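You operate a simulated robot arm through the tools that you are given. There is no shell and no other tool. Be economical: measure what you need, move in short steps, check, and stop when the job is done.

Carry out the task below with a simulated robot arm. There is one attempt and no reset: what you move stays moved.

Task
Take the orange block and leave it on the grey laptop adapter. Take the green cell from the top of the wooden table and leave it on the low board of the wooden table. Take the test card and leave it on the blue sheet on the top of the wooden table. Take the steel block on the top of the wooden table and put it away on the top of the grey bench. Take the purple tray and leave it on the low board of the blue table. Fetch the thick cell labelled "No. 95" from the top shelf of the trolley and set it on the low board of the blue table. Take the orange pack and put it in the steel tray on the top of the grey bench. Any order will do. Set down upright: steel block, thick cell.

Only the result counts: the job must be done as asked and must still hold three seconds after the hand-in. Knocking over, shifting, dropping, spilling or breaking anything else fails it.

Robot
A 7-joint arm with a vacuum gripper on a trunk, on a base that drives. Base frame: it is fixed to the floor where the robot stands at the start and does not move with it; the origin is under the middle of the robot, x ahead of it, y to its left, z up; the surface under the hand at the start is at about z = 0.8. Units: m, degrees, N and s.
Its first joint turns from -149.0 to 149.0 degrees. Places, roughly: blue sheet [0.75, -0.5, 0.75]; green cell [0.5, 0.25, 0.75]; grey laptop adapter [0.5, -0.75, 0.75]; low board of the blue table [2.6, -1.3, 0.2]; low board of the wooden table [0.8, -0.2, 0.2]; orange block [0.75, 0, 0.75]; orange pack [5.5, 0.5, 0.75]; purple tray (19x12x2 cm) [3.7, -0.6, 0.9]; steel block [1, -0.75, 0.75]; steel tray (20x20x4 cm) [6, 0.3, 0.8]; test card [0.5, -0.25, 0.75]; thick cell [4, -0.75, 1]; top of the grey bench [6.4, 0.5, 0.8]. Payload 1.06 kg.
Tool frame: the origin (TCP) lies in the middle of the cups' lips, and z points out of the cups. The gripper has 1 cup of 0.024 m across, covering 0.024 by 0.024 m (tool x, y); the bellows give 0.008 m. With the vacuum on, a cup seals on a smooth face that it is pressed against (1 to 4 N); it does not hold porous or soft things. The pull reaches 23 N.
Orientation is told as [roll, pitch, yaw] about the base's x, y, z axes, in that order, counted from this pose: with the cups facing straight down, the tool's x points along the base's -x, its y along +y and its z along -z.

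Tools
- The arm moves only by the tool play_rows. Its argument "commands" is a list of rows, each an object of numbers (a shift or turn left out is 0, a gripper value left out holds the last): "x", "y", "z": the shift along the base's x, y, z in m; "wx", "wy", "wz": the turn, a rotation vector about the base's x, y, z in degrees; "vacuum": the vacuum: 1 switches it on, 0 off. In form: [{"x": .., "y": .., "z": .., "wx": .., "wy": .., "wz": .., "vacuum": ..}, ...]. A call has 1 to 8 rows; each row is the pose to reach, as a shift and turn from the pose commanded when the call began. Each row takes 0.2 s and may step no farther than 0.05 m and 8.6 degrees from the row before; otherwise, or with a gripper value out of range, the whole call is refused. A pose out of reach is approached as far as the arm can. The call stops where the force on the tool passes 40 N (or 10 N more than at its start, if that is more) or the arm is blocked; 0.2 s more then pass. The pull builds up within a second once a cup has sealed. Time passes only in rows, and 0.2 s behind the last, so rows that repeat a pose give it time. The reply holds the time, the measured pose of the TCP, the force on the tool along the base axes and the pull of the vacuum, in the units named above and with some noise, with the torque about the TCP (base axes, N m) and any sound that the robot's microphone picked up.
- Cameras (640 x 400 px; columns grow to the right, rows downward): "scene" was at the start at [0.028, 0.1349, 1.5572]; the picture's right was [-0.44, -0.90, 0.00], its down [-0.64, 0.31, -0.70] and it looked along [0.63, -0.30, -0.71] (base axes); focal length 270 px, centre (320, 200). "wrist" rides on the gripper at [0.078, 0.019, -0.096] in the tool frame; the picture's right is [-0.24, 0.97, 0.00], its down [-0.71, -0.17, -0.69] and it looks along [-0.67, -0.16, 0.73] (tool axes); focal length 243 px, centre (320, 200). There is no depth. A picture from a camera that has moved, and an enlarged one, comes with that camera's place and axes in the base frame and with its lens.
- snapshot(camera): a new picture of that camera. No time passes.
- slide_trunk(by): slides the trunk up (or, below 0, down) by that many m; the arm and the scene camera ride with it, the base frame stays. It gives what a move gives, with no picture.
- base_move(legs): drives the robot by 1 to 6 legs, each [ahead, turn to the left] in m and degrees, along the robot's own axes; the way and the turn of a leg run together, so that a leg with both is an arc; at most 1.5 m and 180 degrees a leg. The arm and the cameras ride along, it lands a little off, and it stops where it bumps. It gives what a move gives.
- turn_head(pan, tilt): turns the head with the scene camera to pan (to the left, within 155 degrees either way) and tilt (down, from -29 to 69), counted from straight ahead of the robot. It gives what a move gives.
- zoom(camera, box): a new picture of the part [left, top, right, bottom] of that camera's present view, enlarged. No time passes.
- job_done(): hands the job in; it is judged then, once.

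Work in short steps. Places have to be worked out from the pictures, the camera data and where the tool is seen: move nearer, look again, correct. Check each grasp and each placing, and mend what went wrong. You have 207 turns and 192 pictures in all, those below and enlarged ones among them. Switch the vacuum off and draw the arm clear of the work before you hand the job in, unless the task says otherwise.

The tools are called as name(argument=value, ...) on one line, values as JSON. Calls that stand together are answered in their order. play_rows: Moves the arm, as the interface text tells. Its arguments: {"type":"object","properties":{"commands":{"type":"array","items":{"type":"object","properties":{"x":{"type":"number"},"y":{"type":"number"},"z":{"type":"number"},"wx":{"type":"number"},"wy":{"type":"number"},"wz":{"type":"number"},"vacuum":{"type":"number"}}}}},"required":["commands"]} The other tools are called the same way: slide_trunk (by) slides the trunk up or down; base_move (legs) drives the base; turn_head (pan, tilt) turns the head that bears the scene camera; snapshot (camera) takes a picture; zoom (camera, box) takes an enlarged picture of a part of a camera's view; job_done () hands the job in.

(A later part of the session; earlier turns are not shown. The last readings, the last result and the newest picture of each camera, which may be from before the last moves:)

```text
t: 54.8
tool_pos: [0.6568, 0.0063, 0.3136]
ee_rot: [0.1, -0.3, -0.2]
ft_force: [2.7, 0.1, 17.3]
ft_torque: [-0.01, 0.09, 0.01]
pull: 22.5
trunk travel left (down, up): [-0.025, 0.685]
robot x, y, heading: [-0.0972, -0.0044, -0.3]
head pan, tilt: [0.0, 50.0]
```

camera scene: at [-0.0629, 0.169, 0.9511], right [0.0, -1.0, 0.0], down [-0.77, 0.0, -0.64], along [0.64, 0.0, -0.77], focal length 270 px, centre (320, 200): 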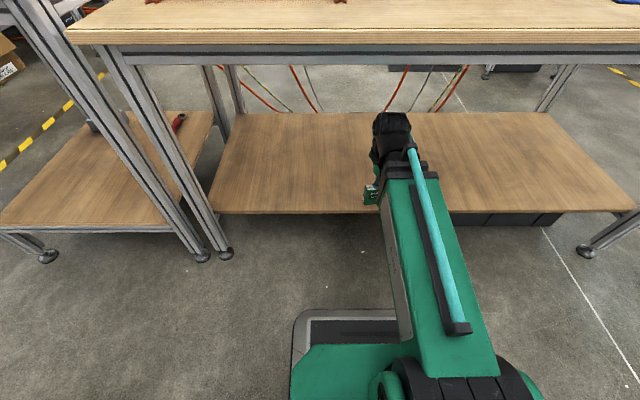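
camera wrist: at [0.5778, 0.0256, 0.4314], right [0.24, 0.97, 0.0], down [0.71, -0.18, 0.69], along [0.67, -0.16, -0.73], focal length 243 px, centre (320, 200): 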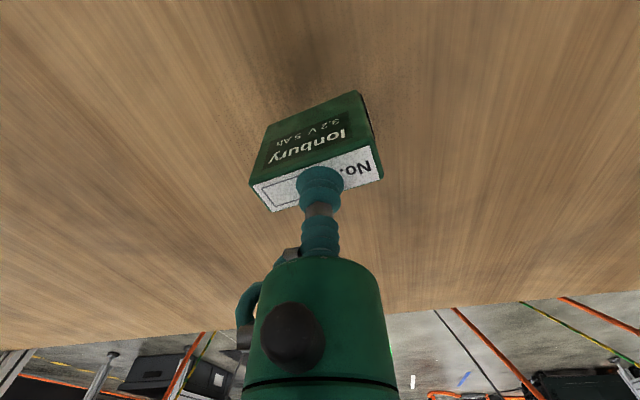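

Contact. I release and rise.

play_rows(commands=[{"z": 0.002, "vacuum": 0}, {"z": 0.003}, {"z": 0.003}, {"z": 0.003}, {"z": 0.003}, {"z": 0.02}, {"z": 0.06}, {"z": 0.1}])

snapshot(camera="wrist")

```text
t: 56.6
tool_pos: [0.6573, 0.0074, 0.4113]
ee_rot: [0.1, 0.0, -0.2]
ft_force: [-0.3, 0.5, -0.1]
ft_torque: [-0.01, -0.01, 0.0]
pull: 0.1
trunk travel left (down, up): [-0.025, 0.685]
robot x, y, heading: [-0.0982, -0.0006, -0.3]
head pan, tilt: [0.0, 50.0]
```

```text
155 pictures are left
camera wrist: at [0.5777, 0.0262, 0.5077], right [0.24, 0.97, 0.0], down [0.71, -0.18, 0.69], along [0.67, -0.16, -0.73], focal length 243 px, centre (320, 200)
```

wrist: 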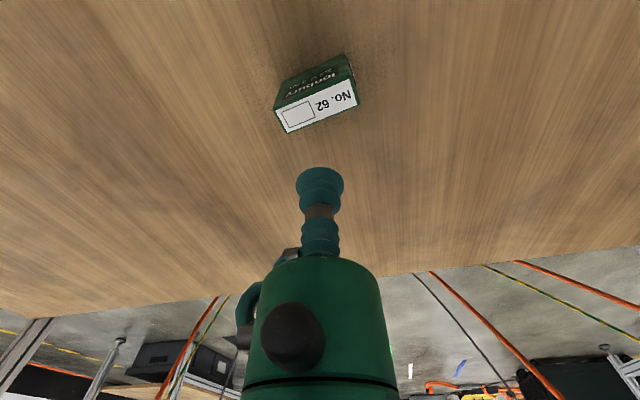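

Green cell is on the low board. I retract and back out, then raise the trunk.

play_rows(commands=[{"x": -0.045}, {"x": -0.09}, {"x": -0.11}])

base_move(legs=[[-0.55, 0]])

slide_trunk(by=0.4)

slide_trunk(by=0.2)

turn_head(pan=-70, tilt=25)

snapshot(camera="scene")

```text
t: 57.4
tool_pos: [0.5473, 0.0069, 0.4107]
ee_rot: [0.0, -0.1, -0.3]
ft_force: [0.2, 0.3, 0.2]
ft_torque: [0.0, 0.01, 0.0]
pull: 0.0
trunk travel left (down, up): [-0.025, 0.685]
robot x, y, heading: [-0.0953, -0.0036, -0.5]
head pan, tilt: [0.0, 50.0]
```

```text
t: 60.6
tool_pos: [-0.0055, 0.0089, 0.4108]
ee_rot: [0.0, -0.1, -0.3]
ft_force: [0.9, -0.4, -0.2]
ft_torque: [0.0, -0.04, -0.02]
pull: 0.0
trunk travel left (down, up): [-0.025, 0.685]
robot x, y, heading: [-0.6455, 0.0009, -0.4]
head pan, tilt: [0.0, 50.0]
```

```text
t: 64.4
tool_pos: [-0.0056, 0.0101, 0.8114]
ee_rot: [0.1, -0.2, -0.2]
ft_force: [0.0, -0.1, 0.2]
ft_torque: [0.0, -0.03, 0.02]
pull: 0.0
trunk travel left (down, up): [-0.425, 0.285]
robot x, y, heading: [-0.6486, 0.0023, -0.4]
head pan, tilt: [0.0, 50.0]
```

```text
t: 66.6
tool_pos: [-0.0053, 0.0093, 1.0107]
ee_rot: [0.0, -0.2, -0.2]
ft_force: [-0.1, 0.5, 0.5]
ft_torque: [-0.01, 0.01, -0.01]
pull: 0.1
trunk travel left (down, up): [-0.625, 0.085]
robot x, y, heading: [-0.6466, -0.0005, -0.2]
head pan, tilt: [0.0, 50.0]
```

```text
t: 68.0
tool_pos: [-0.0064, 0.0095, 1.0117]
ee_rot: [0.1, -0.2, -0.3]
ft_force: [0.2, 0.5, 0.6]
ft_torque: [-0.01, 0.03, 0.01]
pull: 0.0
trunk travel left (down, up): [-0.625, 0.085]
robot x, y, heading: [-0.6498, -0.0019, -0.0]
head pan, tilt: [-70.0, 25.0]
```

```text
154 pictures are left
camera scene: at [-0.6622, 0.0846, 1.5886], right [-0.94, -0.34, 0.0], down [-0.14, 0.4, -0.91], along [0.31, -0.85, -0.42], focal length 270 px, centre (320, 200)
```

scene: 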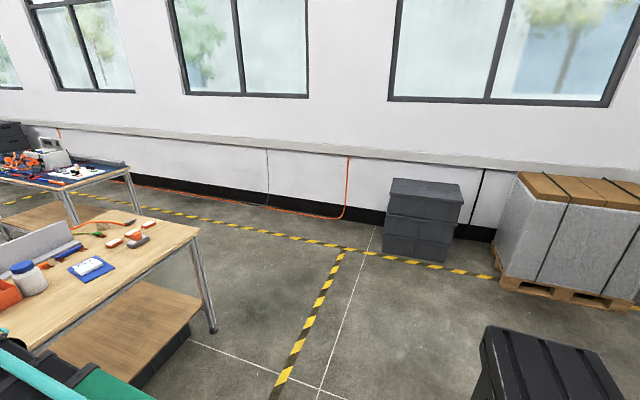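

A black box shows at the lower right; I check where it is before turning.

turn_head(pan=-110, tilt=45)

snapshot(camera="scene")

```text
t: 69.1
tool_pos: [-0.0067, 0.0095, 1.011]
ee_rot: [0.1, -0.1, -0.2]
ft_force: [-0.4, 0.0, 0.3]
ft_torque: [0.02, -0.02, 0.01]
pull: 0.0
trunk travel left (down, up): [-0.625, 0.085]
robot x, y, heading: [-0.6479, 0.0005, -0.2]
head pan, tilt: [-110.0, 45.0]
```

```text
153 pictures are left
camera scene: at [-0.7215, 0.0948, 1.5581], right [-0.94, 0.34, 0.0], down [0.24, 0.66, -0.71], along [-0.24, -0.66, -0.71], focal length 270 px, centre (320, 200)
```

scene: 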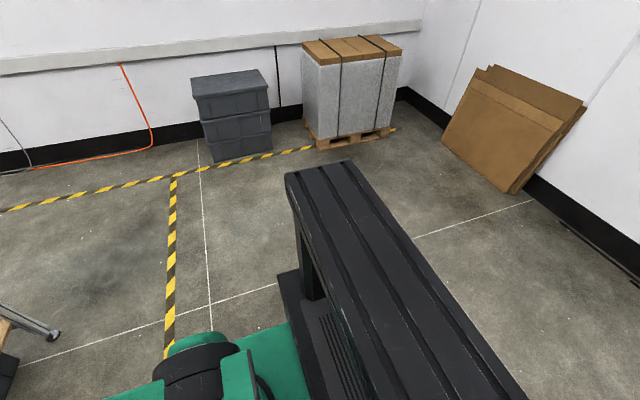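

That is my own column. I drive around to the table's right side: right turn, 1.55 m, left turn, then forward 1.0 m.

base_move(legs=[[0, -90], [1.5, 0], [0.1, 0], [0, 90], [1.0, 0]])

turn_head(pan=0, tilt=30)

snapshot(camera="scene")

```text
t: 89.7
tool_pos: [0.9938, -1.6201, 1.0104]
ee_rot: [0.1, -0.2, -1.1]
ft_force: [-0.1, -0.2, 0.0]
ft_torque: [-0.03, -0.01, -0.01]
pull: 0.0
trunk travel left (down, up): [-0.625, 0.085]
robot x, y, heading: [0.3524, -1.6193, -1.2]
head pan, tilt: [-110.0, 45.0]
```

```text
t: 91.6
tool_pos: [0.9938, -1.621, 1.0111]
ee_rot: [0.0, 0.0, -1.0]
ft_force: [0.0, -0.7, 0.8]
ft_torque: [0.03, 0.03, 0.0]
pull: 0.0
trunk travel left (down, up): [-0.625, 0.085]
robot x, y, heading: [0.35, -1.6206, -1.1]
head pan, tilt: [0.0, 30.0]
```

```text
152 pictures are left
camera scene: at [0.3992, -1.4497, 1.5806], right [-0.02, -1.0, 0.0], down [-0.5, 0.01, -0.87], along [0.87, -0.02, -0.5], focal length 270 px, centre (320, 200)
```

scene: 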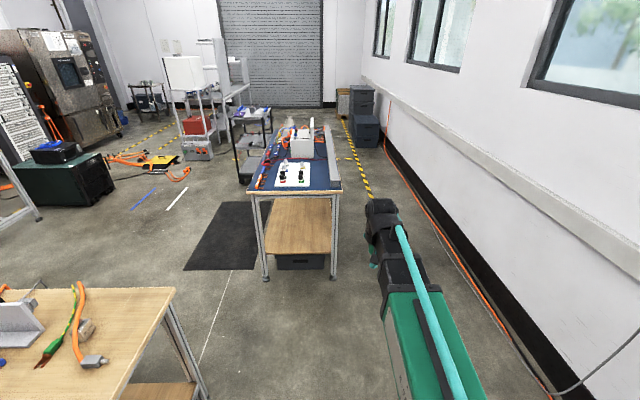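

Clear view: the blue table starts at x≈1.93, with its low board open at the near end. I go ahead 0.55 m and turn left to face the wooden table's right end.

base_move(legs=[[0.55, 0], [0, 91]])

turn_head(pan=10, tilt=45)

snapshot(camera="scene")

snapshot(camera="wrist")

```text
t: 98.6
tool_pos: [0.886, -0.9874, 1.0113]
ee_rot: [0.1, 0.0, 90.4]
ft_force: [-1.0, -0.4, 1.5]
ft_torque: [0.0, -0.02, 0.0]
pull: 0.0
trunk travel left (down, up): [-0.625, 0.085]
robot x, y, heading: [0.8971, -1.6294, 90.4]
head pan, tilt: [0.0, 30.0]
```

```text
t: 99.4
tool_pos: [0.8865, -0.9857, 1.0109]
ee_rot: [0.0, -0.1, 90.3]
ft_force: [0.0, -0.2, 0.6]
ft_torque: [0.0, 0.02, 0.0]
pull: 0.0
trunk travel left (down, up): [-0.625, 0.085]
robot x, y, heading: [0.9013, -1.6332, 90.1]
head pan, tilt: [10.0, 45.0]
```

```text
151 pictures are left
camera scene: at [0.7162, -1.596, 1.5581], right [0.98, 0.18, 0.0], down [0.13, -0.7, -0.71], along [-0.13, 0.7, -0.71], focal length 270 px, centre (320, 200)
```

scene: 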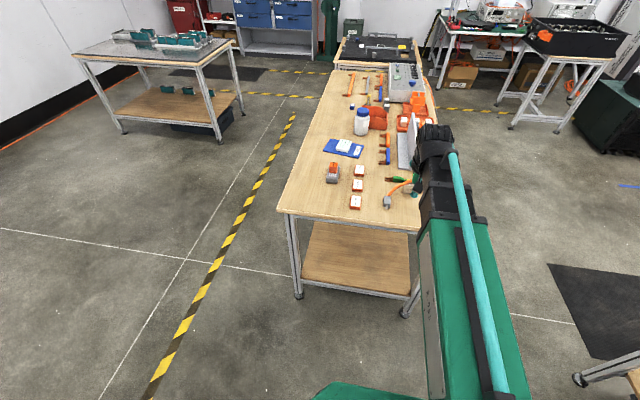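

```text
150 pictures are left
camera wrist: at [0.8663, -1.0651, 1.1072], right [-0.97, 0.23, 0.0], down [0.17, 0.71, 0.69], along [0.16, 0.67, -0.73], focal length 243 px, centre (320, 200)
```

wrist: 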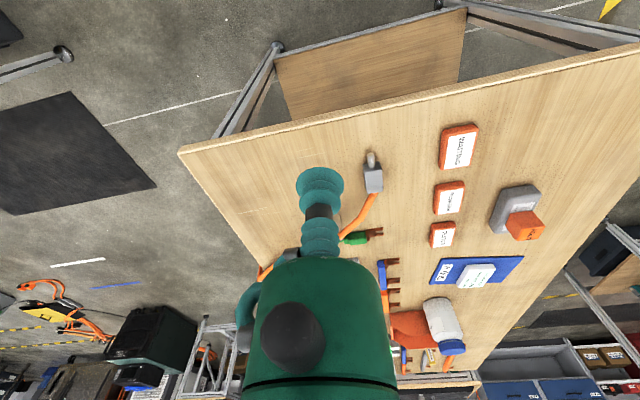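

The steel block is hidden by the gripper; earlier rays put it at about (0.94, -0.74). I move above it and look.

play_rows(commands=[{"x": 0.01, "y": 0.045}, {"x": 0.02, "y": 0.09}, {"x": 0.03, "y": 0.135}, {"x": 0.04, "y": 0.18}, {"x": 0.054, "y": 0.225}, {"x": 0.054, "y": 0.242}])

snapshot(camera="wrist")

```text
t: 100.8
tool_pos: [0.9399, -0.7442, 1.0119]
ee_rot: [0.1, -0.2, 90.4]
ft_force: [0.5, -0.1, 0.0]
ft_torque: [0.02, 0.0, 0.0]
pull: 0.1
trunk travel left (down, up): [-0.625, 0.085]
robot x, y, heading: [0.8992, -1.6309, 90.5]
head pan, tilt: [10.0, 45.0]
```

```text
149 pictures are left
camera wrist: at [0.9209, -0.823, 1.1074], right [-0.97, 0.23, 0.0], down [0.17, 0.71, 0.69], along [0.16, 0.67, -0.73], focal length 243 px, centre (320, 200)
```

wrist: 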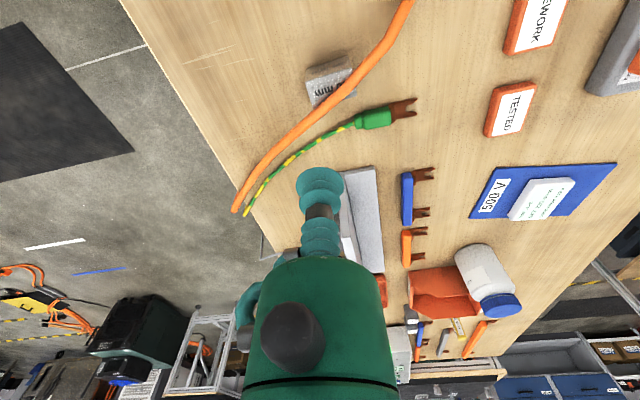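

zoom(camera="wrist", box=[260, 40, 420, 140])

```text
4.00 times, centred on (340, 90) of wrist
camera zoom: at [0.9209, -0.823, 1.1074], right [-0.97, 0.23, 0.0], down [0.17, 0.71, 0.69], along [0.16, 0.67, -0.73], focal length 970 px, centre (240, 640)
```

zoom: 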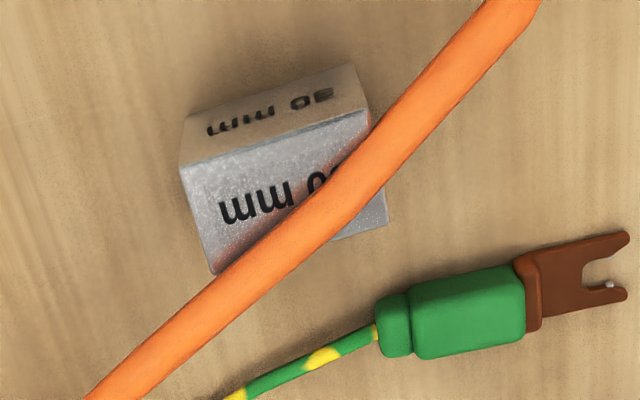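

An orange cable appears to cross over the block. I need a lower side view to judge the cable's height.

play_rows(commands=[{"x": -0.03, "y": -0.03, "z": -0.02}, {"x": -0.06, "y": -0.06, "z": -0.04}, {"x": -0.08, "y": -0.09, "z": -0.07}, {"x": -0.1, "y": -0.11, "z": -0.1}, {"x": -0.1, "y": -0.11, "z": -0.1}])

snapshot(camera="wrist")

snapshot(camera="scene")

```text
t: 102.0
tool_pos: [0.8397, -0.8551, 0.9115]
ee_rot: [0.0, -0.1, 90.3]
ft_force: [0.8, -0.2, 0.4]
ft_torque: [-0.01, -0.03, 0.01]
pull: 0.0
trunk travel left (down, up): [-0.625, 0.085]
robot x, y, heading: [0.9021, -1.6317, 90.5]
head pan, tilt: [10.0, 45.0]
```

```text
147 pictures are left
camera wrist: at [0.821, -0.9337, 1.007], right [-0.97, 0.23, 0.0], down [0.17, 0.71, 0.69], along [0.16, 0.67, -0.73], focal length 243 px, centre (320, 200)
```

wrist: 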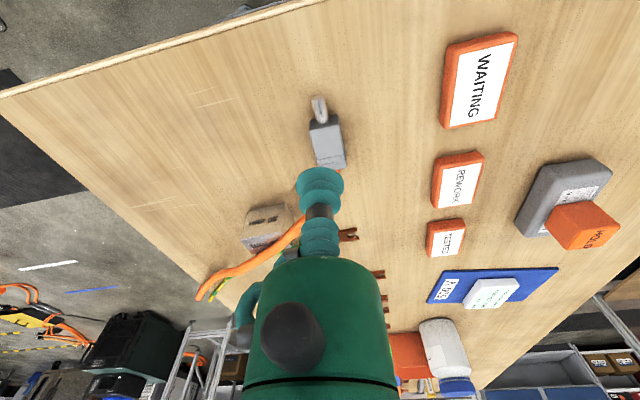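

```text
146 pictures are left
camera scene: at [0.7162, -1.596, 1.558], right [0.98, 0.18, 0.0], down [0.13, -0.7, -0.71], along [-0.13, 0.7, -0.71], focal length 270 px, centre (320, 200)
```

scene: 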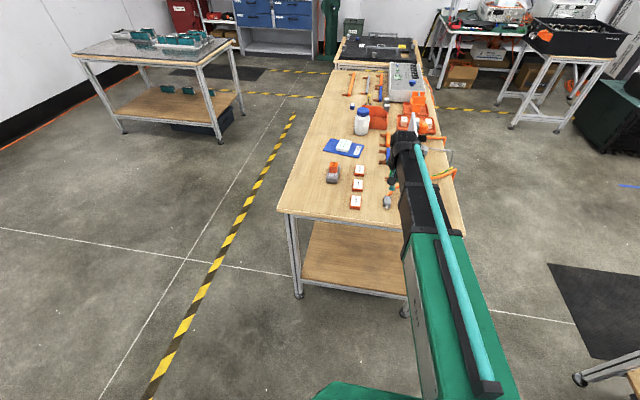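

zoom(camera="wrist", box=[190, 170, 350, 270])

```text
4.00 times, centred on (270, 220) of wrist
camera zoom: at [0.821, -0.9337, 1.007], right [-0.97, 0.23, 0.0], down [0.17, 0.71, 0.69], along [0.16, 0.67, -0.73], focal length 970 px, centre (520, 120)
```

zoom: 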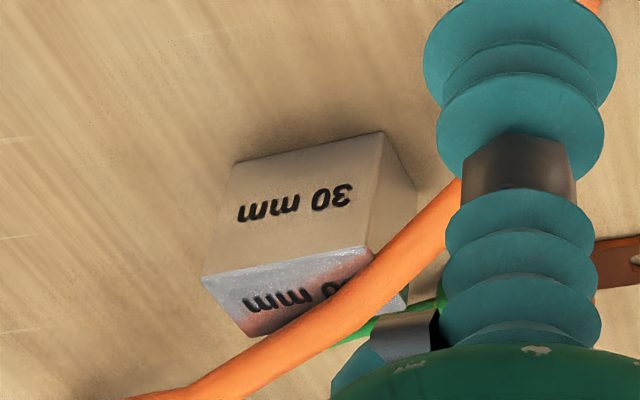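

The cable seems to run right over the block's top at z≈0.84. I back off and tilt the tool up to get a near-horizontal look.

play_rows(commands=[{"y": -0.03, "x": 0.02, "wx": 8}, {"y": -0.06, "x": 0.04, "wx": 16}, {"y": -0.09, "x": 0.06, "wx": 24}, {"y": -0.12, "x": 0.08, "wx": 32}, {"y": -0.14, "x": 0.09, "wx": 40}, {"y": -0.14, "x": 0.09, "wx": 40}])

snapshot(camera="wrist")

```text
t: 103.4
tool_pos: [0.9307, -0.9748, 0.9086]
ee_rot: [-0.3, -40.2, 90.5]
ft_force: [0.0, 0.2, 0.5]
ft_torque: [0.03, -0.02, -0.02]
pull: 0.1
out of reach, approached as far as the arm can: row 5, 6
trunk travel left (down, up): [-0.625, 0.085]
robot x, y, heading: [0.9002, -1.6272, 90.4]
head pan, tilt: [10.0, 45.0]
```

```text
144 pictures are left
camera wrist: at [0.9111, -1.0957, 0.9312], right [-0.97, 0.17, 0.15], down [0.17, 0.1, 0.98], along [0.16, 0.98, -0.13], focal length 243 px, centre (320, 200)
```

wrist: 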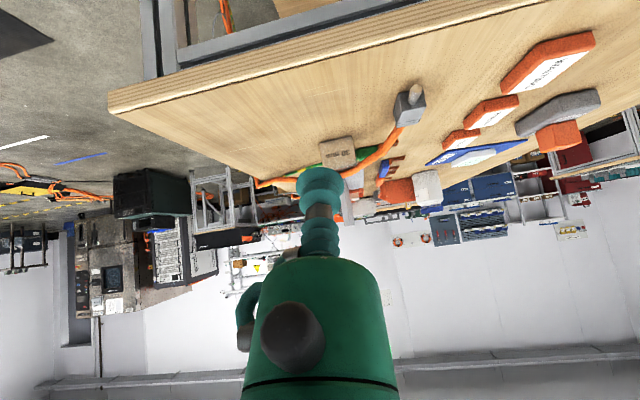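

zoom(camera="wrist", box=[280, 110, 440, 210])

```text
4.00 times, centred on (360, 160) of wrist
camera zoom: at [0.9111, -1.0957, 0.9312], right [-0.97, 0.17, 0.15], down [0.17, 0.1, 0.98], along [0.16, 0.98, -0.13], focal length 970 px, centre (160, 360)
```

zoom: 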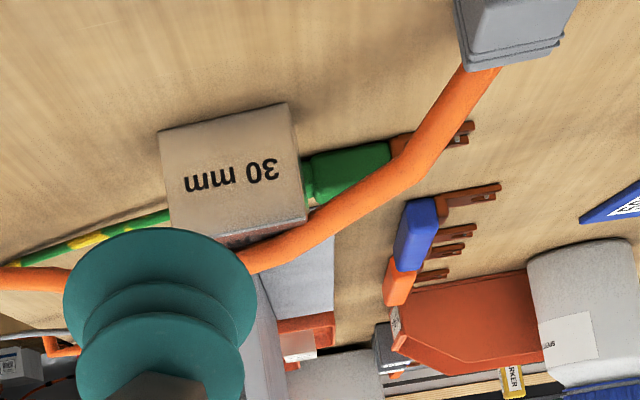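

The cable rests across the block's top (block ≈ x 0.905–0.956, front face y≈-0.745, height 42 mm), so I'll grip its front face, slide it out toward me, then regrasp from above. First I level the tool and turn it 180° so the wrist camera sits on top when I tilt.

play_rows(commands=[{"z": 0.03, "wx": -8}, {"z": 0.06, "wx": -16}, {"z": 0.09, "wx": -24, "y": 0.02}, {"z": 0.09, "wx": -32, "y": 0.04}, {"z": 0.09, "wx": -40, "y": 0.05}])

play_rows(commands=[{"wz": 8.5}, {"wz": 17}, {"wz": 25.5}, {"wz": 34}, {"wz": 42.5}, {"wz": 51}, {"wz": 59.5}, {"wz": 68}])

play_rows(commands=[{"wz": 8.5}, {"wz": 17}, {"wz": 25.5}, {"wz": 34}, {"wz": 42.5}, {"wz": 51}, {"wz": 59.5}, {"wz": 68}])

play_rows(commands=[{"wz": 8.5}, {"wz": 17}, {"wz": 25.5}, {"wz": 34}, {"wz": 42.5}])

```text
t: 104.6
tool_pos: [0.93, -0.9238, 0.9974]
ee_rot: [0.0, -0.1, 90.3]
ft_force: [0.7, -1.0, -0.4]
ft_torque: [0.01, 0.02, 0.02]
pull: 0.0
trunk travel left (down, up): [-0.625, 0.085]
robot x, y, heading: [0.9015, -1.6265, 90.5]
head pan, tilt: [10.0, 45.0]
```

```text
t: 106.4
tool_pos: [0.9318, -0.9243, 0.999]
ee_rot: [0.1, -0.2, 158.6]
ft_force: [-0.2, 0.3, -0.2]
ft_torque: [0.0, 0.0, -0.02]
pull: 0.1
trunk travel left (down, up): [-0.625, 0.085]
robot x, y, heading: [0.8993, -1.6308, 90.4]
head pan, tilt: [10.0, 45.0]
```

```text
t: 108.2
tool_pos: [0.9312, -0.9248, 0.9989]
ee_rot: [0.2, 0.0, -133.5]
ft_force: [0.1, 0.1, -0.3]
ft_torque: [0.0, 0.01, 0.0]
pull: 0.1
trunk travel left (down, up): [-0.625, 0.085]
robot x, y, heading: [0.9022, -1.6298, 90.4]
head pan, tilt: [10.0, 45.0]
```

```text
t: 109.4
tool_pos: [0.9301, -0.9254, 0.9985]
ee_rot: [0.3, -0.1, -100.0]
ft_force: [-0.1, -0.5, 1.4]
ft_torque: [-0.02, -0.03, -0.02]
pull: 0.0
out of reach, approached as far as the arm can: row 5
trunk travel left (down, up): [-0.625, 0.085]
robot x, y, heading: [0.901, -1.6275, 90.4]
head pan, tilt: [10.0, 45.0]
```

Turned almost fully. Now I tilt the tool toward horizontal, at a safe height.

play_rows(commands=[{"wx": 8.5, "y": 0.01}, {"wx": 17, "y": 0.02}, {"wx": 25.5, "y": 0.03}, {"wx": 34, "y": 0.04}, {"wx": 42.5, "y": 0.05}, {"wx": 51, "y": 0.06}, {"wx": 59.5, "y": 0.07}, {"wx": 68, "y": 0.08}])

snapshot(camera="wrist")

snapshot(camera="scene")

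```text
t: 111.2
tool_pos: [0.9189, -0.8452, 0.9993]
ee_rot: [-23.0, 65.9, -116.0]
ft_force: [-0.1, 0.4, 0.5]
ft_torque: [-0.02, 0.04, 0.0]
pull: 0.0
out of reach, approached as far as the arm can: row 6, 7, 8
trunk travel left (down, up): [-0.625, 0.085]
robot x, y, heading: [0.8989, -1.6278, 90.5]
head pan, tilt: [10.0, 45.0]
```

```text
142 pictures are left
camera wrist: at [0.9498, -0.9054, 1.1038], right [0.91, -0.17, -0.37], down [-0.31, -0.88, -0.36], along [-0.27, 0.44, -0.86], focal length 243 px, centre (320, 200)
```

wrist: 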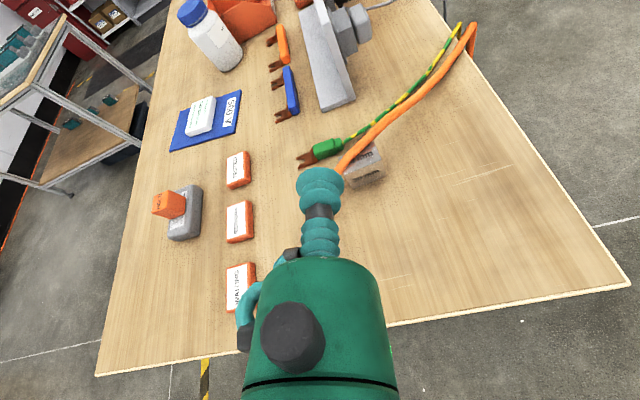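

```text
141 pictures are left
camera scene: at [0.7163, -1.596, 1.5581], right [0.98, 0.18, 0.0], down [0.13, -0.7, -0.71], along [-0.13, 0.7, -0.71], focal length 270 px, centre (320, 200)
```

scene: 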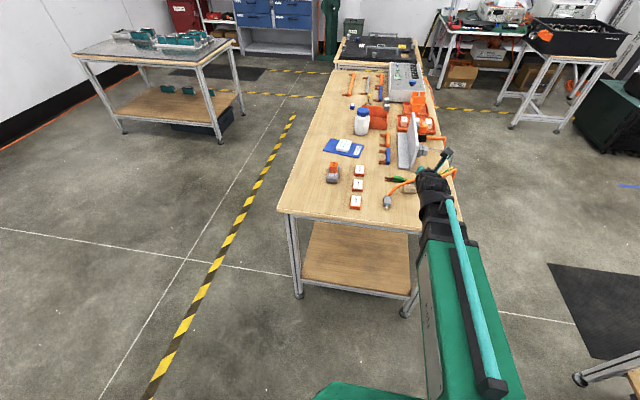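

zoom(camera="wrist", box=[280, 100, 440, 200])

play_rows(commands=[{"wx": 6}, {"wx": 12}, {"wx": 12}])

snapshot(camera="wrist")

```text
4.00 times, centred on (360, 150) of wrist
camera zoom: at [0.9498, -0.9054, 1.1038], right [0.91, -0.17, -0.37], down [-0.31, -0.88, -0.36], along [-0.27, 0.44, -0.86], focal length 970 px, centre (160, 400)
```

zoom: 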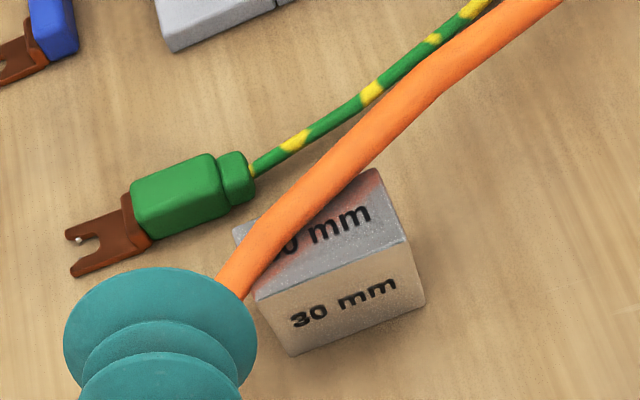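

```text
t: 112.0
tool_pos: [0.9124, -0.8434, 0.9998]
ee_rot: [-45.2, 76.1, -136.9]
ft_force: [-0.3, 0.7, 0.4]
ft_torque: [0.0, -0.01, 0.01]
pull: 0.0
out of reach, approached as far as the arm can: row 1, 2, 3
trunk travel left (down, up): [-0.625, 0.085]
robot x, y, heading: [0.8995, -1.6303, 90.4]
head pan, tilt: [10.0, 45.0]
```

```text
139 pictures are left
camera wrist: at [0.9424, -0.9259, 1.0897], right [0.92, -0.08, -0.39], down [-0.3, -0.78, -0.54], along [-0.26, 0.62, -0.74], focal length 243 px, centre (320, 200)
```

wrist: 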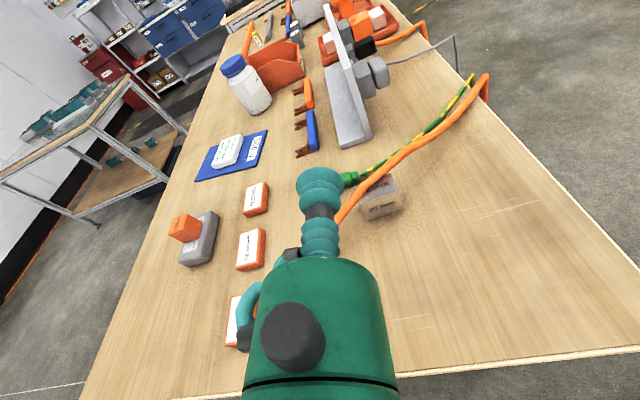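

Tool now points 80° forward with the camera on top. I ease it to 77° and lower in front of the block's face (centre ≈ 0.930, -0.7465, 0.82).

play_rows(commands=[{"wx": -3, "x": 0.01, "y": 0.01, "z": -0.03}, {"wx": -3, "x": 0.02, "y": 0.02, "z": -0.07}, {"wx": -3, "x": 0.02, "y": 0.03, "z": -0.1}, {"wx": -3, "x": 0.02, "y": 0.03, "z": -0.13}, {"wx": -3, "x": 0.02, "y": 0.03, "z": -0.13}])

snapshot(camera="wrist")

zoom(camera="scene", box=[340, 120, 500, 220])

```text
t: 113.2
tool_pos: [0.9396, -0.8149, 0.8697]
ee_rot: [-36.8, 73.5, -128.1]
ft_force: [0.3, 0.7, 0.3]
ft_torque: [-0.01, 0.01, 0.04]
pull: 0.1
out of reach, approached as far as the arm can: row 1
trunk travel left (down, up): [-0.625, 0.085]
robot x, y, heading: [0.9016, -1.6307, 90.2]
head pan, tilt: [10.0, 45.0]
```

```text
138 pictures are left
camera wrist: at [0.9712, -0.8903, 0.9626], right [0.92, -0.09, -0.39], down [-0.29, -0.82, -0.49], along [-0.27, 0.57, -0.78], focal length 243 px, centre (320, 200)
```

wrist: 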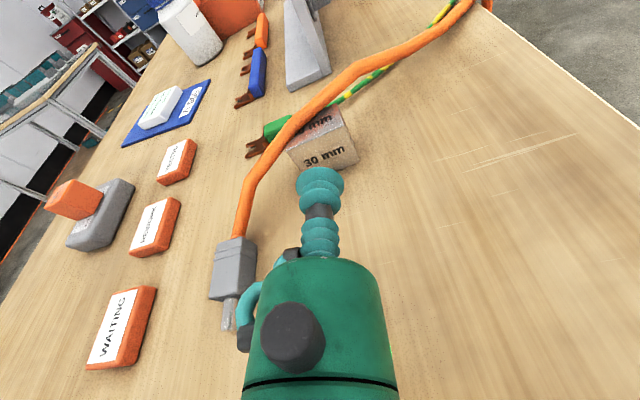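

```text
4.00 times, centred on (420, 170) of scene
camera zoom: at [0.7163, -1.596, 1.558], right [0.98, 0.18, 0.0], down [0.13, -0.7, -0.71], along [-0.13, 0.7, -0.71], focal length 1078 px, centre (-80, 320)
```

zoom: 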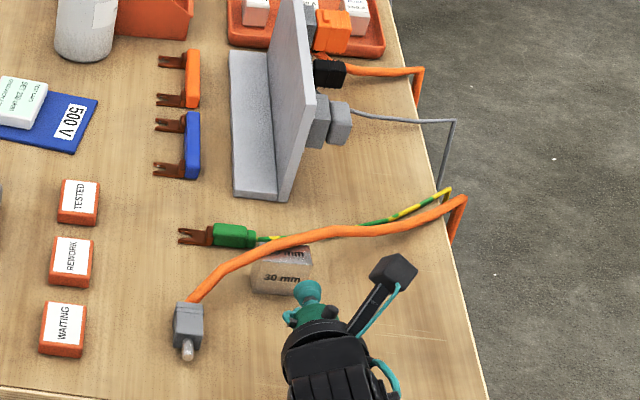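

The view is good: cup is in front of the face, cable clear. I lower to z≈0.823 and align x.

play_rows(commands=[{"x": -0.004, "z": -0.02}, {"x": -0.008, "z": -0.035}, {"x": -0.008, "z": -0.045}, {"x": -0.008, "z": -0.047}, {"x": -0.008, "z": -0.047}])

snapshot(camera="wrist")

zoom(camera="scene", box=[340, 120, 500, 220])

```text
t: 114.1
tool_pos: [0.9311, -0.8153, 0.8307]
ee_rot: [-38.8, 74.4, -129.9]
ft_force: [-0.2, -4.6, 17.4]
ft_torque: [-1.17, -0.15, 0.01]
pull: 0.1
trunk travel left (down, up): [-0.625, 0.085]
robot x, y, heading: [0.8973, -1.6279, 90.3]
head pan, tilt: [10.0, 45.0]
stopped in row 4: the force on the tool passed its limit at 44 N (the readings are from after the stop); the commanded pose is now the measured one
```

```text
136 pictures are left
camera wrist: at [0.9623, -0.8926, 0.9233], right [0.92, -0.08, -0.39], down [-0.29, -0.81, -0.51], along [-0.27, 0.58, -0.77], focal length 243 px, centre (320, 200)
```

wrist: 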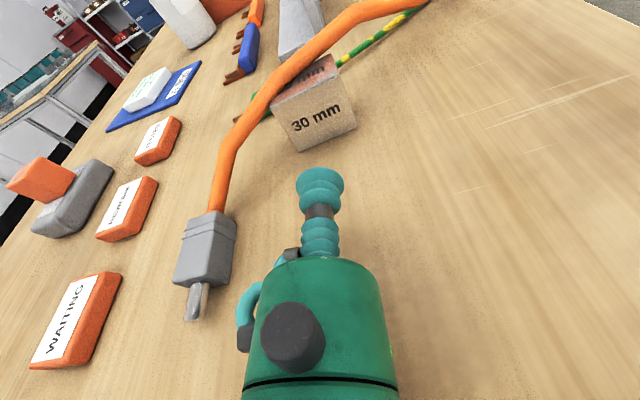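

```text
4.00 times, centred on (420, 170) of scene
camera zoom: at [0.7161, -1.5982, 1.5582], right [0.98, 0.18, 0.0], down [0.13, -0.69, -0.71], along [-0.13, 0.7, -0.71], focal length 1078 px, centre (-80, 320)
```

zoom: 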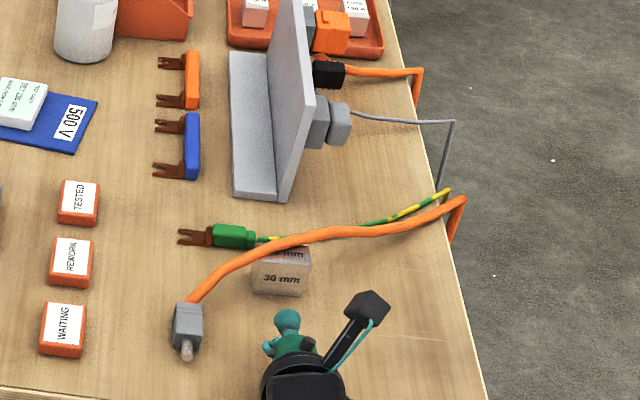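

The gripper body touched the table at this tilt. I raise, use a slightly steeper tilt (~18° below horizontal), and hold the cup a little higher on the face.

play_rows(commands=[{"z": 0.02}, {"z": 0.025, "wx": -6}, {"z": 0.025, "wx": -6}, {"z": 0.01, "wx": -6}, {"z": 0.002, "wx": -6}, {"z": -0.001, "wx": -6}, {"z": -0.001, "wx": -6}])

zoom(camera="wrist", box=[240, 50, 400, 150])

```text
t: 115.7
tool_pos: [0.9314, -0.8151, 0.8263]
ee_rot: [-27.5, 69.1, -119.1]
ft_force: [-0.1, 0.4, -0.8]
ft_torque: [0.02, 0.02, 0.0]
pull: 0.1
trunk travel left (down, up): [-0.625, 0.085]
robot x, y, heading: [0.9038, -1.6308, 90.3]
head pan, tilt: [10.0, 45.0]
```

```text
4.00 times, centred on (320, 100) of wrist
camera zoom: at [0.9626, -0.8805, 0.9269], right [0.92, -0.13, -0.38], down [-0.29, -0.86, -0.42], along [-0.27, 0.49, -0.83], focal length 970 px, centre (320, 600)
```

zoom: 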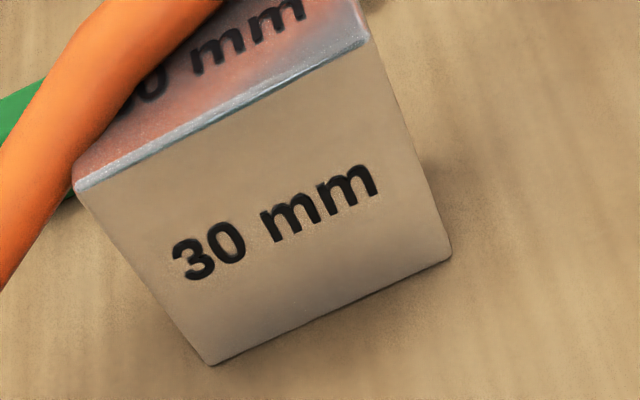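

No contact now; face spans x 0.905–0.955, z 0.80–0.843. I advance with the vacuum on.

play_rows(commands=[{"z": 0.0025, "y": 0.03, "vacuum": 1}, {"z": 0.0025, "y": 0.055}, {"z": 0.0025, "y": 0.063}, {"z": 0.0025, "y": 0.067}, {"z": 0.0025, "y": 0.067}, {"z": 0.0025, "y": 0.067}])

zoom(camera="wrist", box=[240, 100, 400, 200])

```text
t: 117.1
tool_pos: [0.9319, -0.7459, 0.8281]
ee_rot: [-27.5, 69.2, -119.3]
ft_force: [0.6, -1.7, -0.5]
ft_torque: [0.01, 0.0, -0.02]
pull: 0.0
trunk travel left (down, up): [-0.625, 0.085]
robot x, y, heading: [0.8995, -1.6296, 90.3]
head pan, tilt: [10.0, 45.0]
```

```text
4.00 times, centred on (320, 150) of wrist
camera zoom: at [0.9625, -0.8136, 0.93], right [0.92, -0.13, -0.38], down [-0.29, -0.86, -0.42], along [-0.27, 0.49, -0.83], focal length 970 px, centre (320, 400)
```

zoom: 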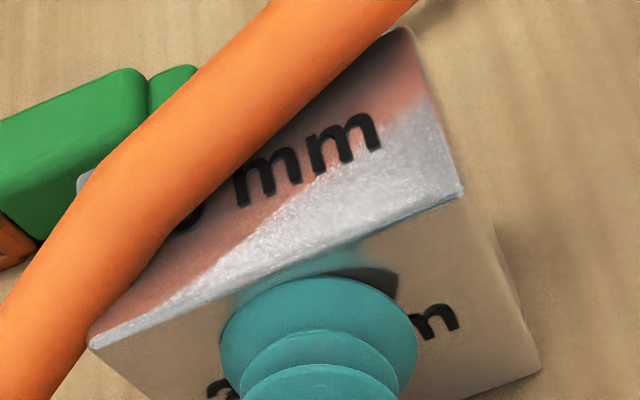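

Light contact, not sealed. I press a few mm more.

play_rows(commands=[{"y": 0.002}, {"y": 0.002}, {"y": 0.004}, {"y": 0.004}, {"y": 0.004}])

```text
t: 118.3
tool_pos: [0.9315, -0.7421, 0.8291]
ee_rot: [-27.6, 69.2, -119.1]
ft_force: [-0.1, -1.7, 0.2]
ft_torque: [0.04, 0.04, 0.01]
pull: 0.0
trunk travel left (down, up): [-0.625, 0.085]
robot x, y, heading: [0.9011, -1.6302, 90.2]
head pan, tilt: [10.0, 45.0]
```

zoom(camera="wrist", box=[240, 100, 400, 200])

zoom(camera="scene", box=[340, 120, 500, 220])

```text
4.00 times, centred on (320, 150) of wrist
camera zoom: at [0.9625, -0.8095, 0.9298], right [0.92, -0.13, -0.38], down [-0.29, -0.86, -0.42], along [-0.27, 0.49, -0.83], focal length 970 px, centre (320, 400)
```

zoom: 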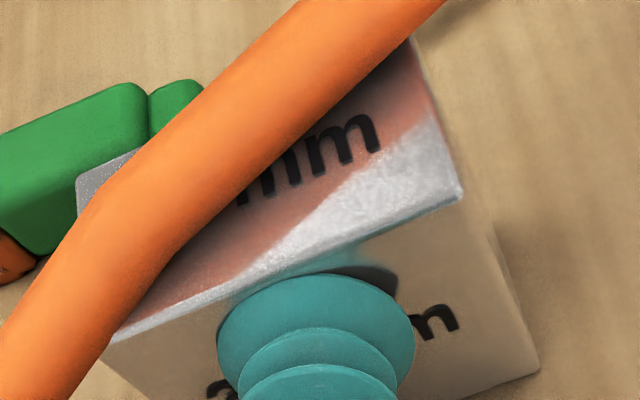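

```text
4.00 times, centred on (420, 170) of scene
camera zoom: at [0.7162, -1.5961, 1.558], right [0.98, 0.18, 0.0], down [0.13, -0.7, -0.71], along [-0.13, 0.7, -0.71], focal length 1078 px, centre (-80, 320)
```

zoom: 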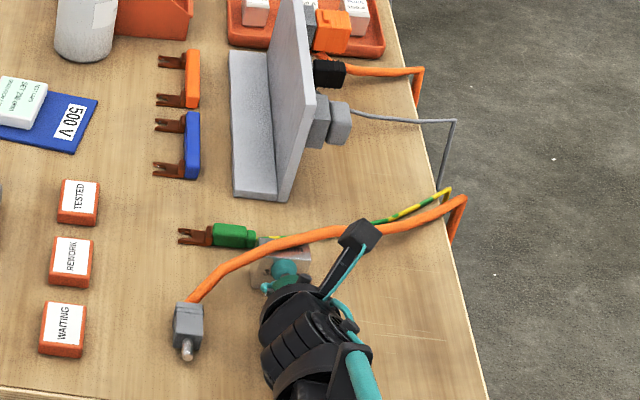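

The block slides under the cable without disturbing it, but doesn't seal at this tilt. New plan: nudge it ~14 mm further back with a lower, steeper-tilted cup so the far part of its top clears the cable, then grip that from above. First retreat and re-tilt.

play_rows(commands=[{"y": -0.015, "vacuum": 0}, {"y": -0.02, "z": 0.005, "wx": -6}, {"y": -0.02, "z": 0.005, "wx": -12}, {"y": -0.02, "z": -0.005, "wx": -12}, {"y": -0.02, "z": -0.014, "wx": -12}, {"y": -0.02, "z": -0.014, "wx": -12}])

snapshot(camera="wrist")

```text
t: 119.7
tool_pos: [0.9348, -0.7629, 0.8144]
ee_rot: [-17.1, 58.2, -109.2]
ft_force: [1.0, 0.5, 0.8]
ft_torque: [-0.02, 0.03, -0.02]
pull: 0.1
out of reach, approached as far as the arm can: row 2, 3, 4, 5, 6
trunk travel left (down, up): [-0.625, 0.085]
robot x, y, heading: [0.9012, -1.6284, 90.5]
head pan, tilt: [10.0, 45.0]
```

```text
130 pictures are left
camera wrist: at [0.967, -0.8078, 0.9265], right [0.92, -0.19, -0.35], down [-0.28, -0.93, -0.23], along [-0.28, 0.31, -0.91], focal length 243 px, centre (320, 200)
```

wrist: 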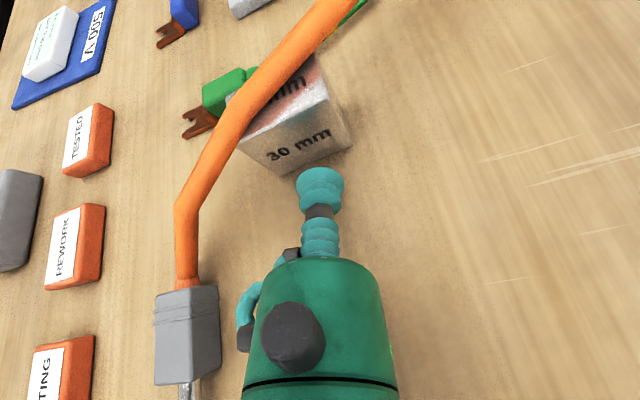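

Now I nudge it gently, in small steps.

play_rows(commands=[{"x": -0.005, "y": 0.01}, {"x": -0.005, "y": 0.019}, {"x": -0.005, "y": 0.023}, {"x": -0.005, "y": 0.027}, {"x": -0.005, "y": 0.027}])

zoom(camera="wrist", box=[200, 50, 440, 200])

```text
t: 120.9
tool_pos: [0.9369, -0.7375, 0.8112]
ee_rot: [-17.3, 58.2, -109.3]
ft_force: [0.2, -1.2, -0.1]
ft_torque: [0.01, 0.03, 0.0]
pull: 0.1
out of reach, approached as far as the arm can: row 1, 2, 3, 4, 5
trunk travel left (down, up): [-0.625, 0.085]
robot x, y, heading: [0.9002, -1.6283, 90.5]
head pan, tilt: [10.0, 45.0]
```

```text
2.67 times, centred on (320, 125) of wrist
camera zoom: at [0.9689, -0.7819, 0.9246], right [0.92, -0.19, -0.35], down [-0.28, -0.93, -0.23], along [-0.28, 0.31, -0.91], focal length 647 px, centre (320, 400)
```

zoom: 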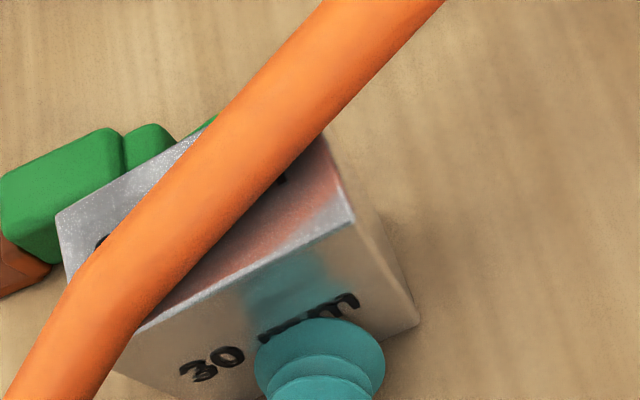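

The block turned slightly; I need to push its left side more. I retreat 1 cm, back off the roll limit a bit and shift left.

play_rows(commands=[{"y": -0.012, "z": 0.003}, {"y": -0.015, "z": 0.005, "x": -0.008, "wy": 6.9, "wz": -4}, {"y": -0.015, "z": 0.005, "x": -0.014, "wy": 13.9, "wz": -8.1}, {"y": -0.015, "z": 0.005, "x": -0.014, "wy": 13.9, "wz": -8.1}])

zoom(camera="wrist", box=[200, 50, 440, 200])

```text
t: 121.9
tool_pos: [0.9241, -0.7486, 0.8254]
ee_rot: [-41.9, 52.2, -135.6]
ft_force: [0.3, 0.8, 0.1]
ft_torque: [-0.01, -0.04, 0.0]
pull: 0.2
out of reach, approached as far as the arm can: row 2, 3, 4
trunk travel left (down, up): [-0.625, 0.085]
robot x, y, heading: [0.9003, -1.6341, 90.3]
head pan, tilt: [10.0, 45.0]
```

```text
2.67 times, centred on (320, 125) of wrist
camera zoom: at [0.9783, -0.8031, 0.9229], right [0.77, -0.26, -0.58], down [-0.43, -0.88, -0.18], along [-0.47, 0.39, -0.79], focal length 647 px, centre (320, 400)
```

zoom: 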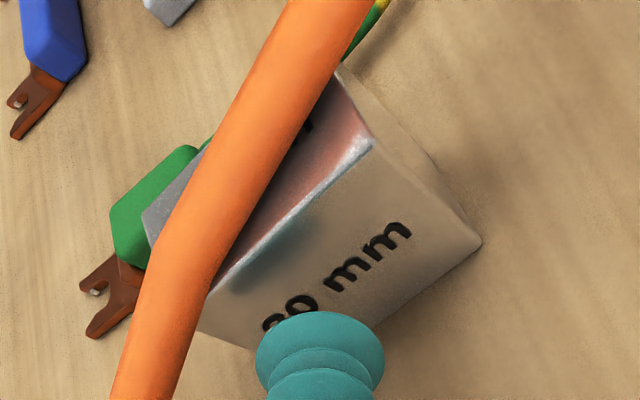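

play_rows(commands=[{"z": -0.006, "x": -0.003}, {"z": -0.008, "x": -0.004, "y": 0.006}, {"z": -0.008, "x": -0.004, "y": 0.012}, {"z": -0.008, "x": -0.004, "y": 0.016}, {"z": -0.008, "x": -0.004, "y": 0.019}, {"z": -0.008, "x": -0.004, "y": 0.019}])

zoom(camera="wrist", box=[200, 50, 440, 200])

```text
t: 123.3
tool_pos: [0.9221, -0.7285, 0.8143]
ee_rot: [-42.0, 52.2, -135.5]
ft_force: [2.3, -1.3, 2.8]
ft_torque: [-0.28, -0.02, 0.15]
pull: 0.0
out of reach, approached as far as the arm can: row 1, 2, 3, 4, 5, 6
trunk travel left (down, up): [-0.625, 0.085]
robot x, y, heading: [0.8986, -1.633, 90.2]
head pan, tilt: [10.0, 45.0]
```

```text
2.67 times, centred on (320, 125) of wrist
camera zoom: at [0.9769, -0.7826, 0.9123], right [0.77, -0.26, -0.58], down [-0.43, -0.89, -0.18], along [-0.47, 0.39, -0.79], focal length 647 px, centre (320, 400)
```

zoom: 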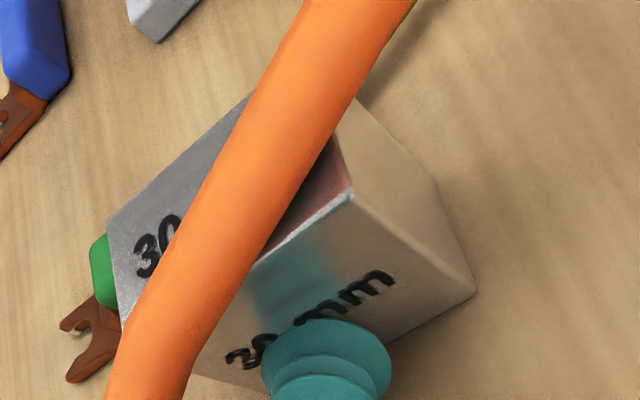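

The far face is now about y=-0.692, so enough of the top is free. I retreat straight back and up, then return the tool to vertical.

play_rows(commands=[{"y": -0.02}, {"y": -0.05, "z": 0.005}, {"y": -0.07, "z": 0.03}, {"y": -0.07, "z": 0.08}, {"y": -0.07, "z": 0.13}, {"y": -0.07, "z": 0.18}])

snapshot(camera="wrist")

zoom(camera="scene", box=[340, 120, 500, 220])

```text
t: 123.9
tool_pos: [0.9286, -0.7649, 0.8106]
ee_rot: [-37.9, 51.0, -134.2]
ft_force: [1.4, -6.9, 12.0]
ft_torque: [-0.91, 0.02, 0.04]
pull: 0.1
out of reach, approached as far as the arm can: row 1, 2
trunk travel left (down, up): [-0.625, 0.085]
robot x, y, heading: [0.9018, -1.6298, 90.3]
head pan, tilt: [10.0, 45.0]
stopped in row 2: the force on the tool passed its limit at 51 N (the readings are from after the stop); the commanded pose is now the measured one
```

```text
126 pictures are left
camera wrist: at [0.9804, -0.8174, 0.9124], right [0.77, -0.31, -0.56], down [-0.46, -0.88, -0.14], along [-0.45, 0.36, -0.82], focal length 243 px, centre (320, 200)
```

wrist: 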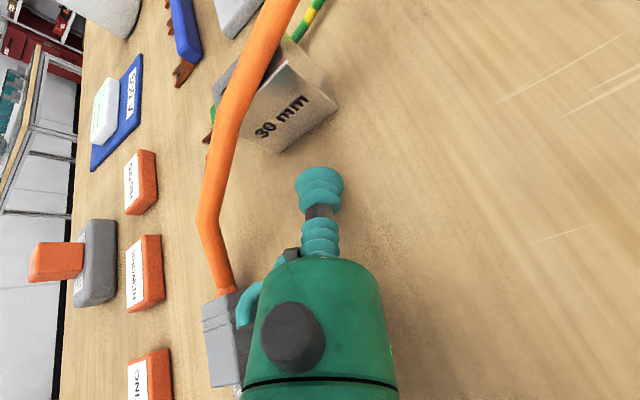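

```text
4.00 times, centred on (420, 170) of scene
camera zoom: at [0.7162, -1.5979, 1.5578], right [0.98, 0.18, 0.0], down [0.13, -0.69, -0.71], along [-0.13, 0.7, -0.71], focal length 1078 px, centre (-80, 320)
```

zoom: 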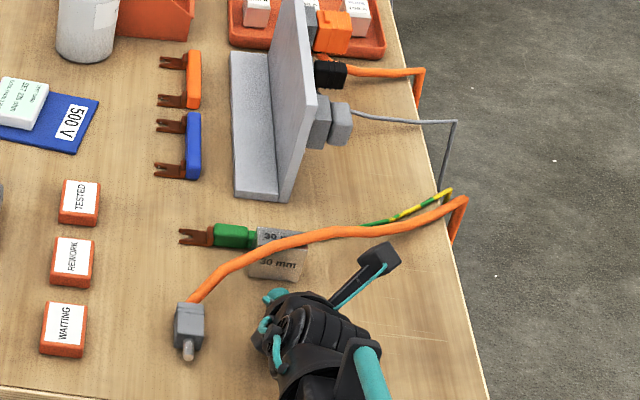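

The body pressed on the table; the clip and plug look unmoved. I go straight up.

play_rows(commands=[{"z": 0.02}, {"z": 0.05, "y": -0.01}, {"z": 0.09, "y": -0.01}, {"z": 0.14, "y": -0.01}, {"z": 0.19, "y": -0.01}])

zoom(camera="scene", box=[340, 120, 500, 220])

```text
t: 125.1
tool_pos: [0.9497, -0.7774, 0.9952]
ee_rot: [-39.5, 50.6, -133.8]
ft_force: [0.1, 0.3, -0.4]
ft_torque: [-0.02, -0.02, 0.02]
pull: 0.0
out of reach, approached as far as the arm can: row 3, 4, 5
trunk travel left (down, up): [-0.625, 0.085]
robot x, y, heading: [0.8986, -1.6314, 90.4]
head pan, tilt: [10.0, 45.0]
```

```text
4.00 times, centred on (420, 170) of scene
camera zoom: at [0.7159, -1.596, 1.5579], right [0.98, 0.18, 0.0], down [0.13, -0.7, -0.71], along [-0.13, 0.7, -0.71], focal length 1078 px, centre (-80, 320)
```

zoom: 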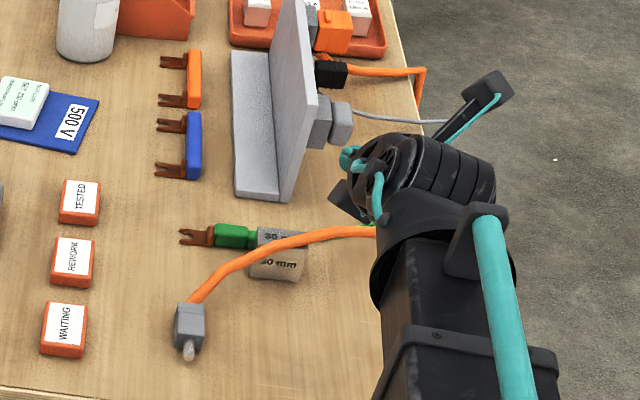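

All other items unmoved. Now I bring the tool back to vertical.

play_rows(commands=[{"wx": -8}, {"wx": -16}, {"wx": -24}, {"wx": -32}, {"wx": -40}, {"wx": -48}, {"wx": -56}, {"wx": -62}])

```text
t: 126.9
tool_pos: [0.949, -0.7774, 0.9954]
ee_rot: [-14.9, -6.2, -115.3]
ft_force: [-0.3, 0.1, 0.0]
ft_torque: [-0.04, -0.02, 0.0]
pull: 0.0
out of reach, approached as far as the arm can: row 1, 2, 3, 4, 5, 6, 7, 8
trunk travel left (down, up): [-0.625, 0.085]
robot x, y, heading: [0.8997, -1.6298, 90.3]
head pan, tilt: [10.0, 45.0]
```

play_rows(commands=[{"wy": -8}, {"wy": -16, "wx": -0.8}, {"wy": -16, "wx": -0.8}])

play_rows(commands=[{"wz": -8.5}, {"wz": -17}, {"wz": -25.5}, {"wz": -34}, {"wz": -42.5}, {"wz": -51}, {"wz": -59.5}, {"wz": -65}])

```text
t: 127.7
tool_pos: [0.9492, -0.7768, 0.9939]
ee_rot: [-15.1, -5.7, -115.3]
ft_force: [0.0, -0.5, -0.9]
ft_torque: [-0.03, 0.01, -0.03]
pull: 0.2
out of reach, approached as far as the arm can: row 1, 2, 3
trunk travel left (down, up): [-0.625, 0.085]
robot x, y, heading: [0.8993, -1.6307, 90.4]
head pan, tilt: [10.0, 45.0]
```

```text
t: 129.5
tool_pos: [0.9673, -0.7775, 0.9887]
ee_rot: [-16.8, -13.5, -178.1]
ft_force: [0.1, -0.5, -0.1]
ft_torque: [-0.02, 0.01, -0.04]
pull: 0.0
out of reach, approached as far as the arm can: row 4, 5, 6, 7, 8
trunk travel left (down, up): [-0.625, 0.085]
robot x, y, heading: [0.8992, -1.6281, 90.2]
head pan, tilt: [10.0, 45.0]
```

play_rows(commands=[{"wz": -8.5}, {"wz": -17}, {"wz": -25.5}, {"wz": -34}, {"wz": -42.5}, {"wz": -51}, {"wz": -59.5}, {"wz": -68}])

snapshot(camera="scene")

```text
t: 131.3
tool_pos: [1.0422, -0.7945, 0.9684]
ee_rot: [-3.8, -27.3, 118.4]
ft_force: [0.2, 0.1, 0.1]
ft_torque: [0.01, -0.02, 0.01]
pull: 0.0
out of reach, approached as far as the arm can: row 1, 2, 3, 4, 5, 6, 7, 8
trunk travel left (down, up): [-0.625, 0.085]
robot x, y, heading: [0.8987, -1.6286, 90.5]
head pan, tilt: [10.0, 45.0]
```

```text
123 pictures are left
camera scene: at [0.7164, -1.5957, 1.5581], right [0.98, 0.18, 0.0], down [0.13, -0.7, -0.71], along [-0.13, 0.7, -0.71], focal length 270 px, centre (320, 200)
```

scene: 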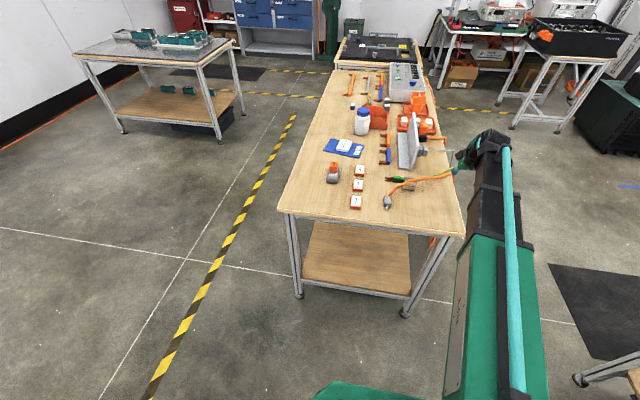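

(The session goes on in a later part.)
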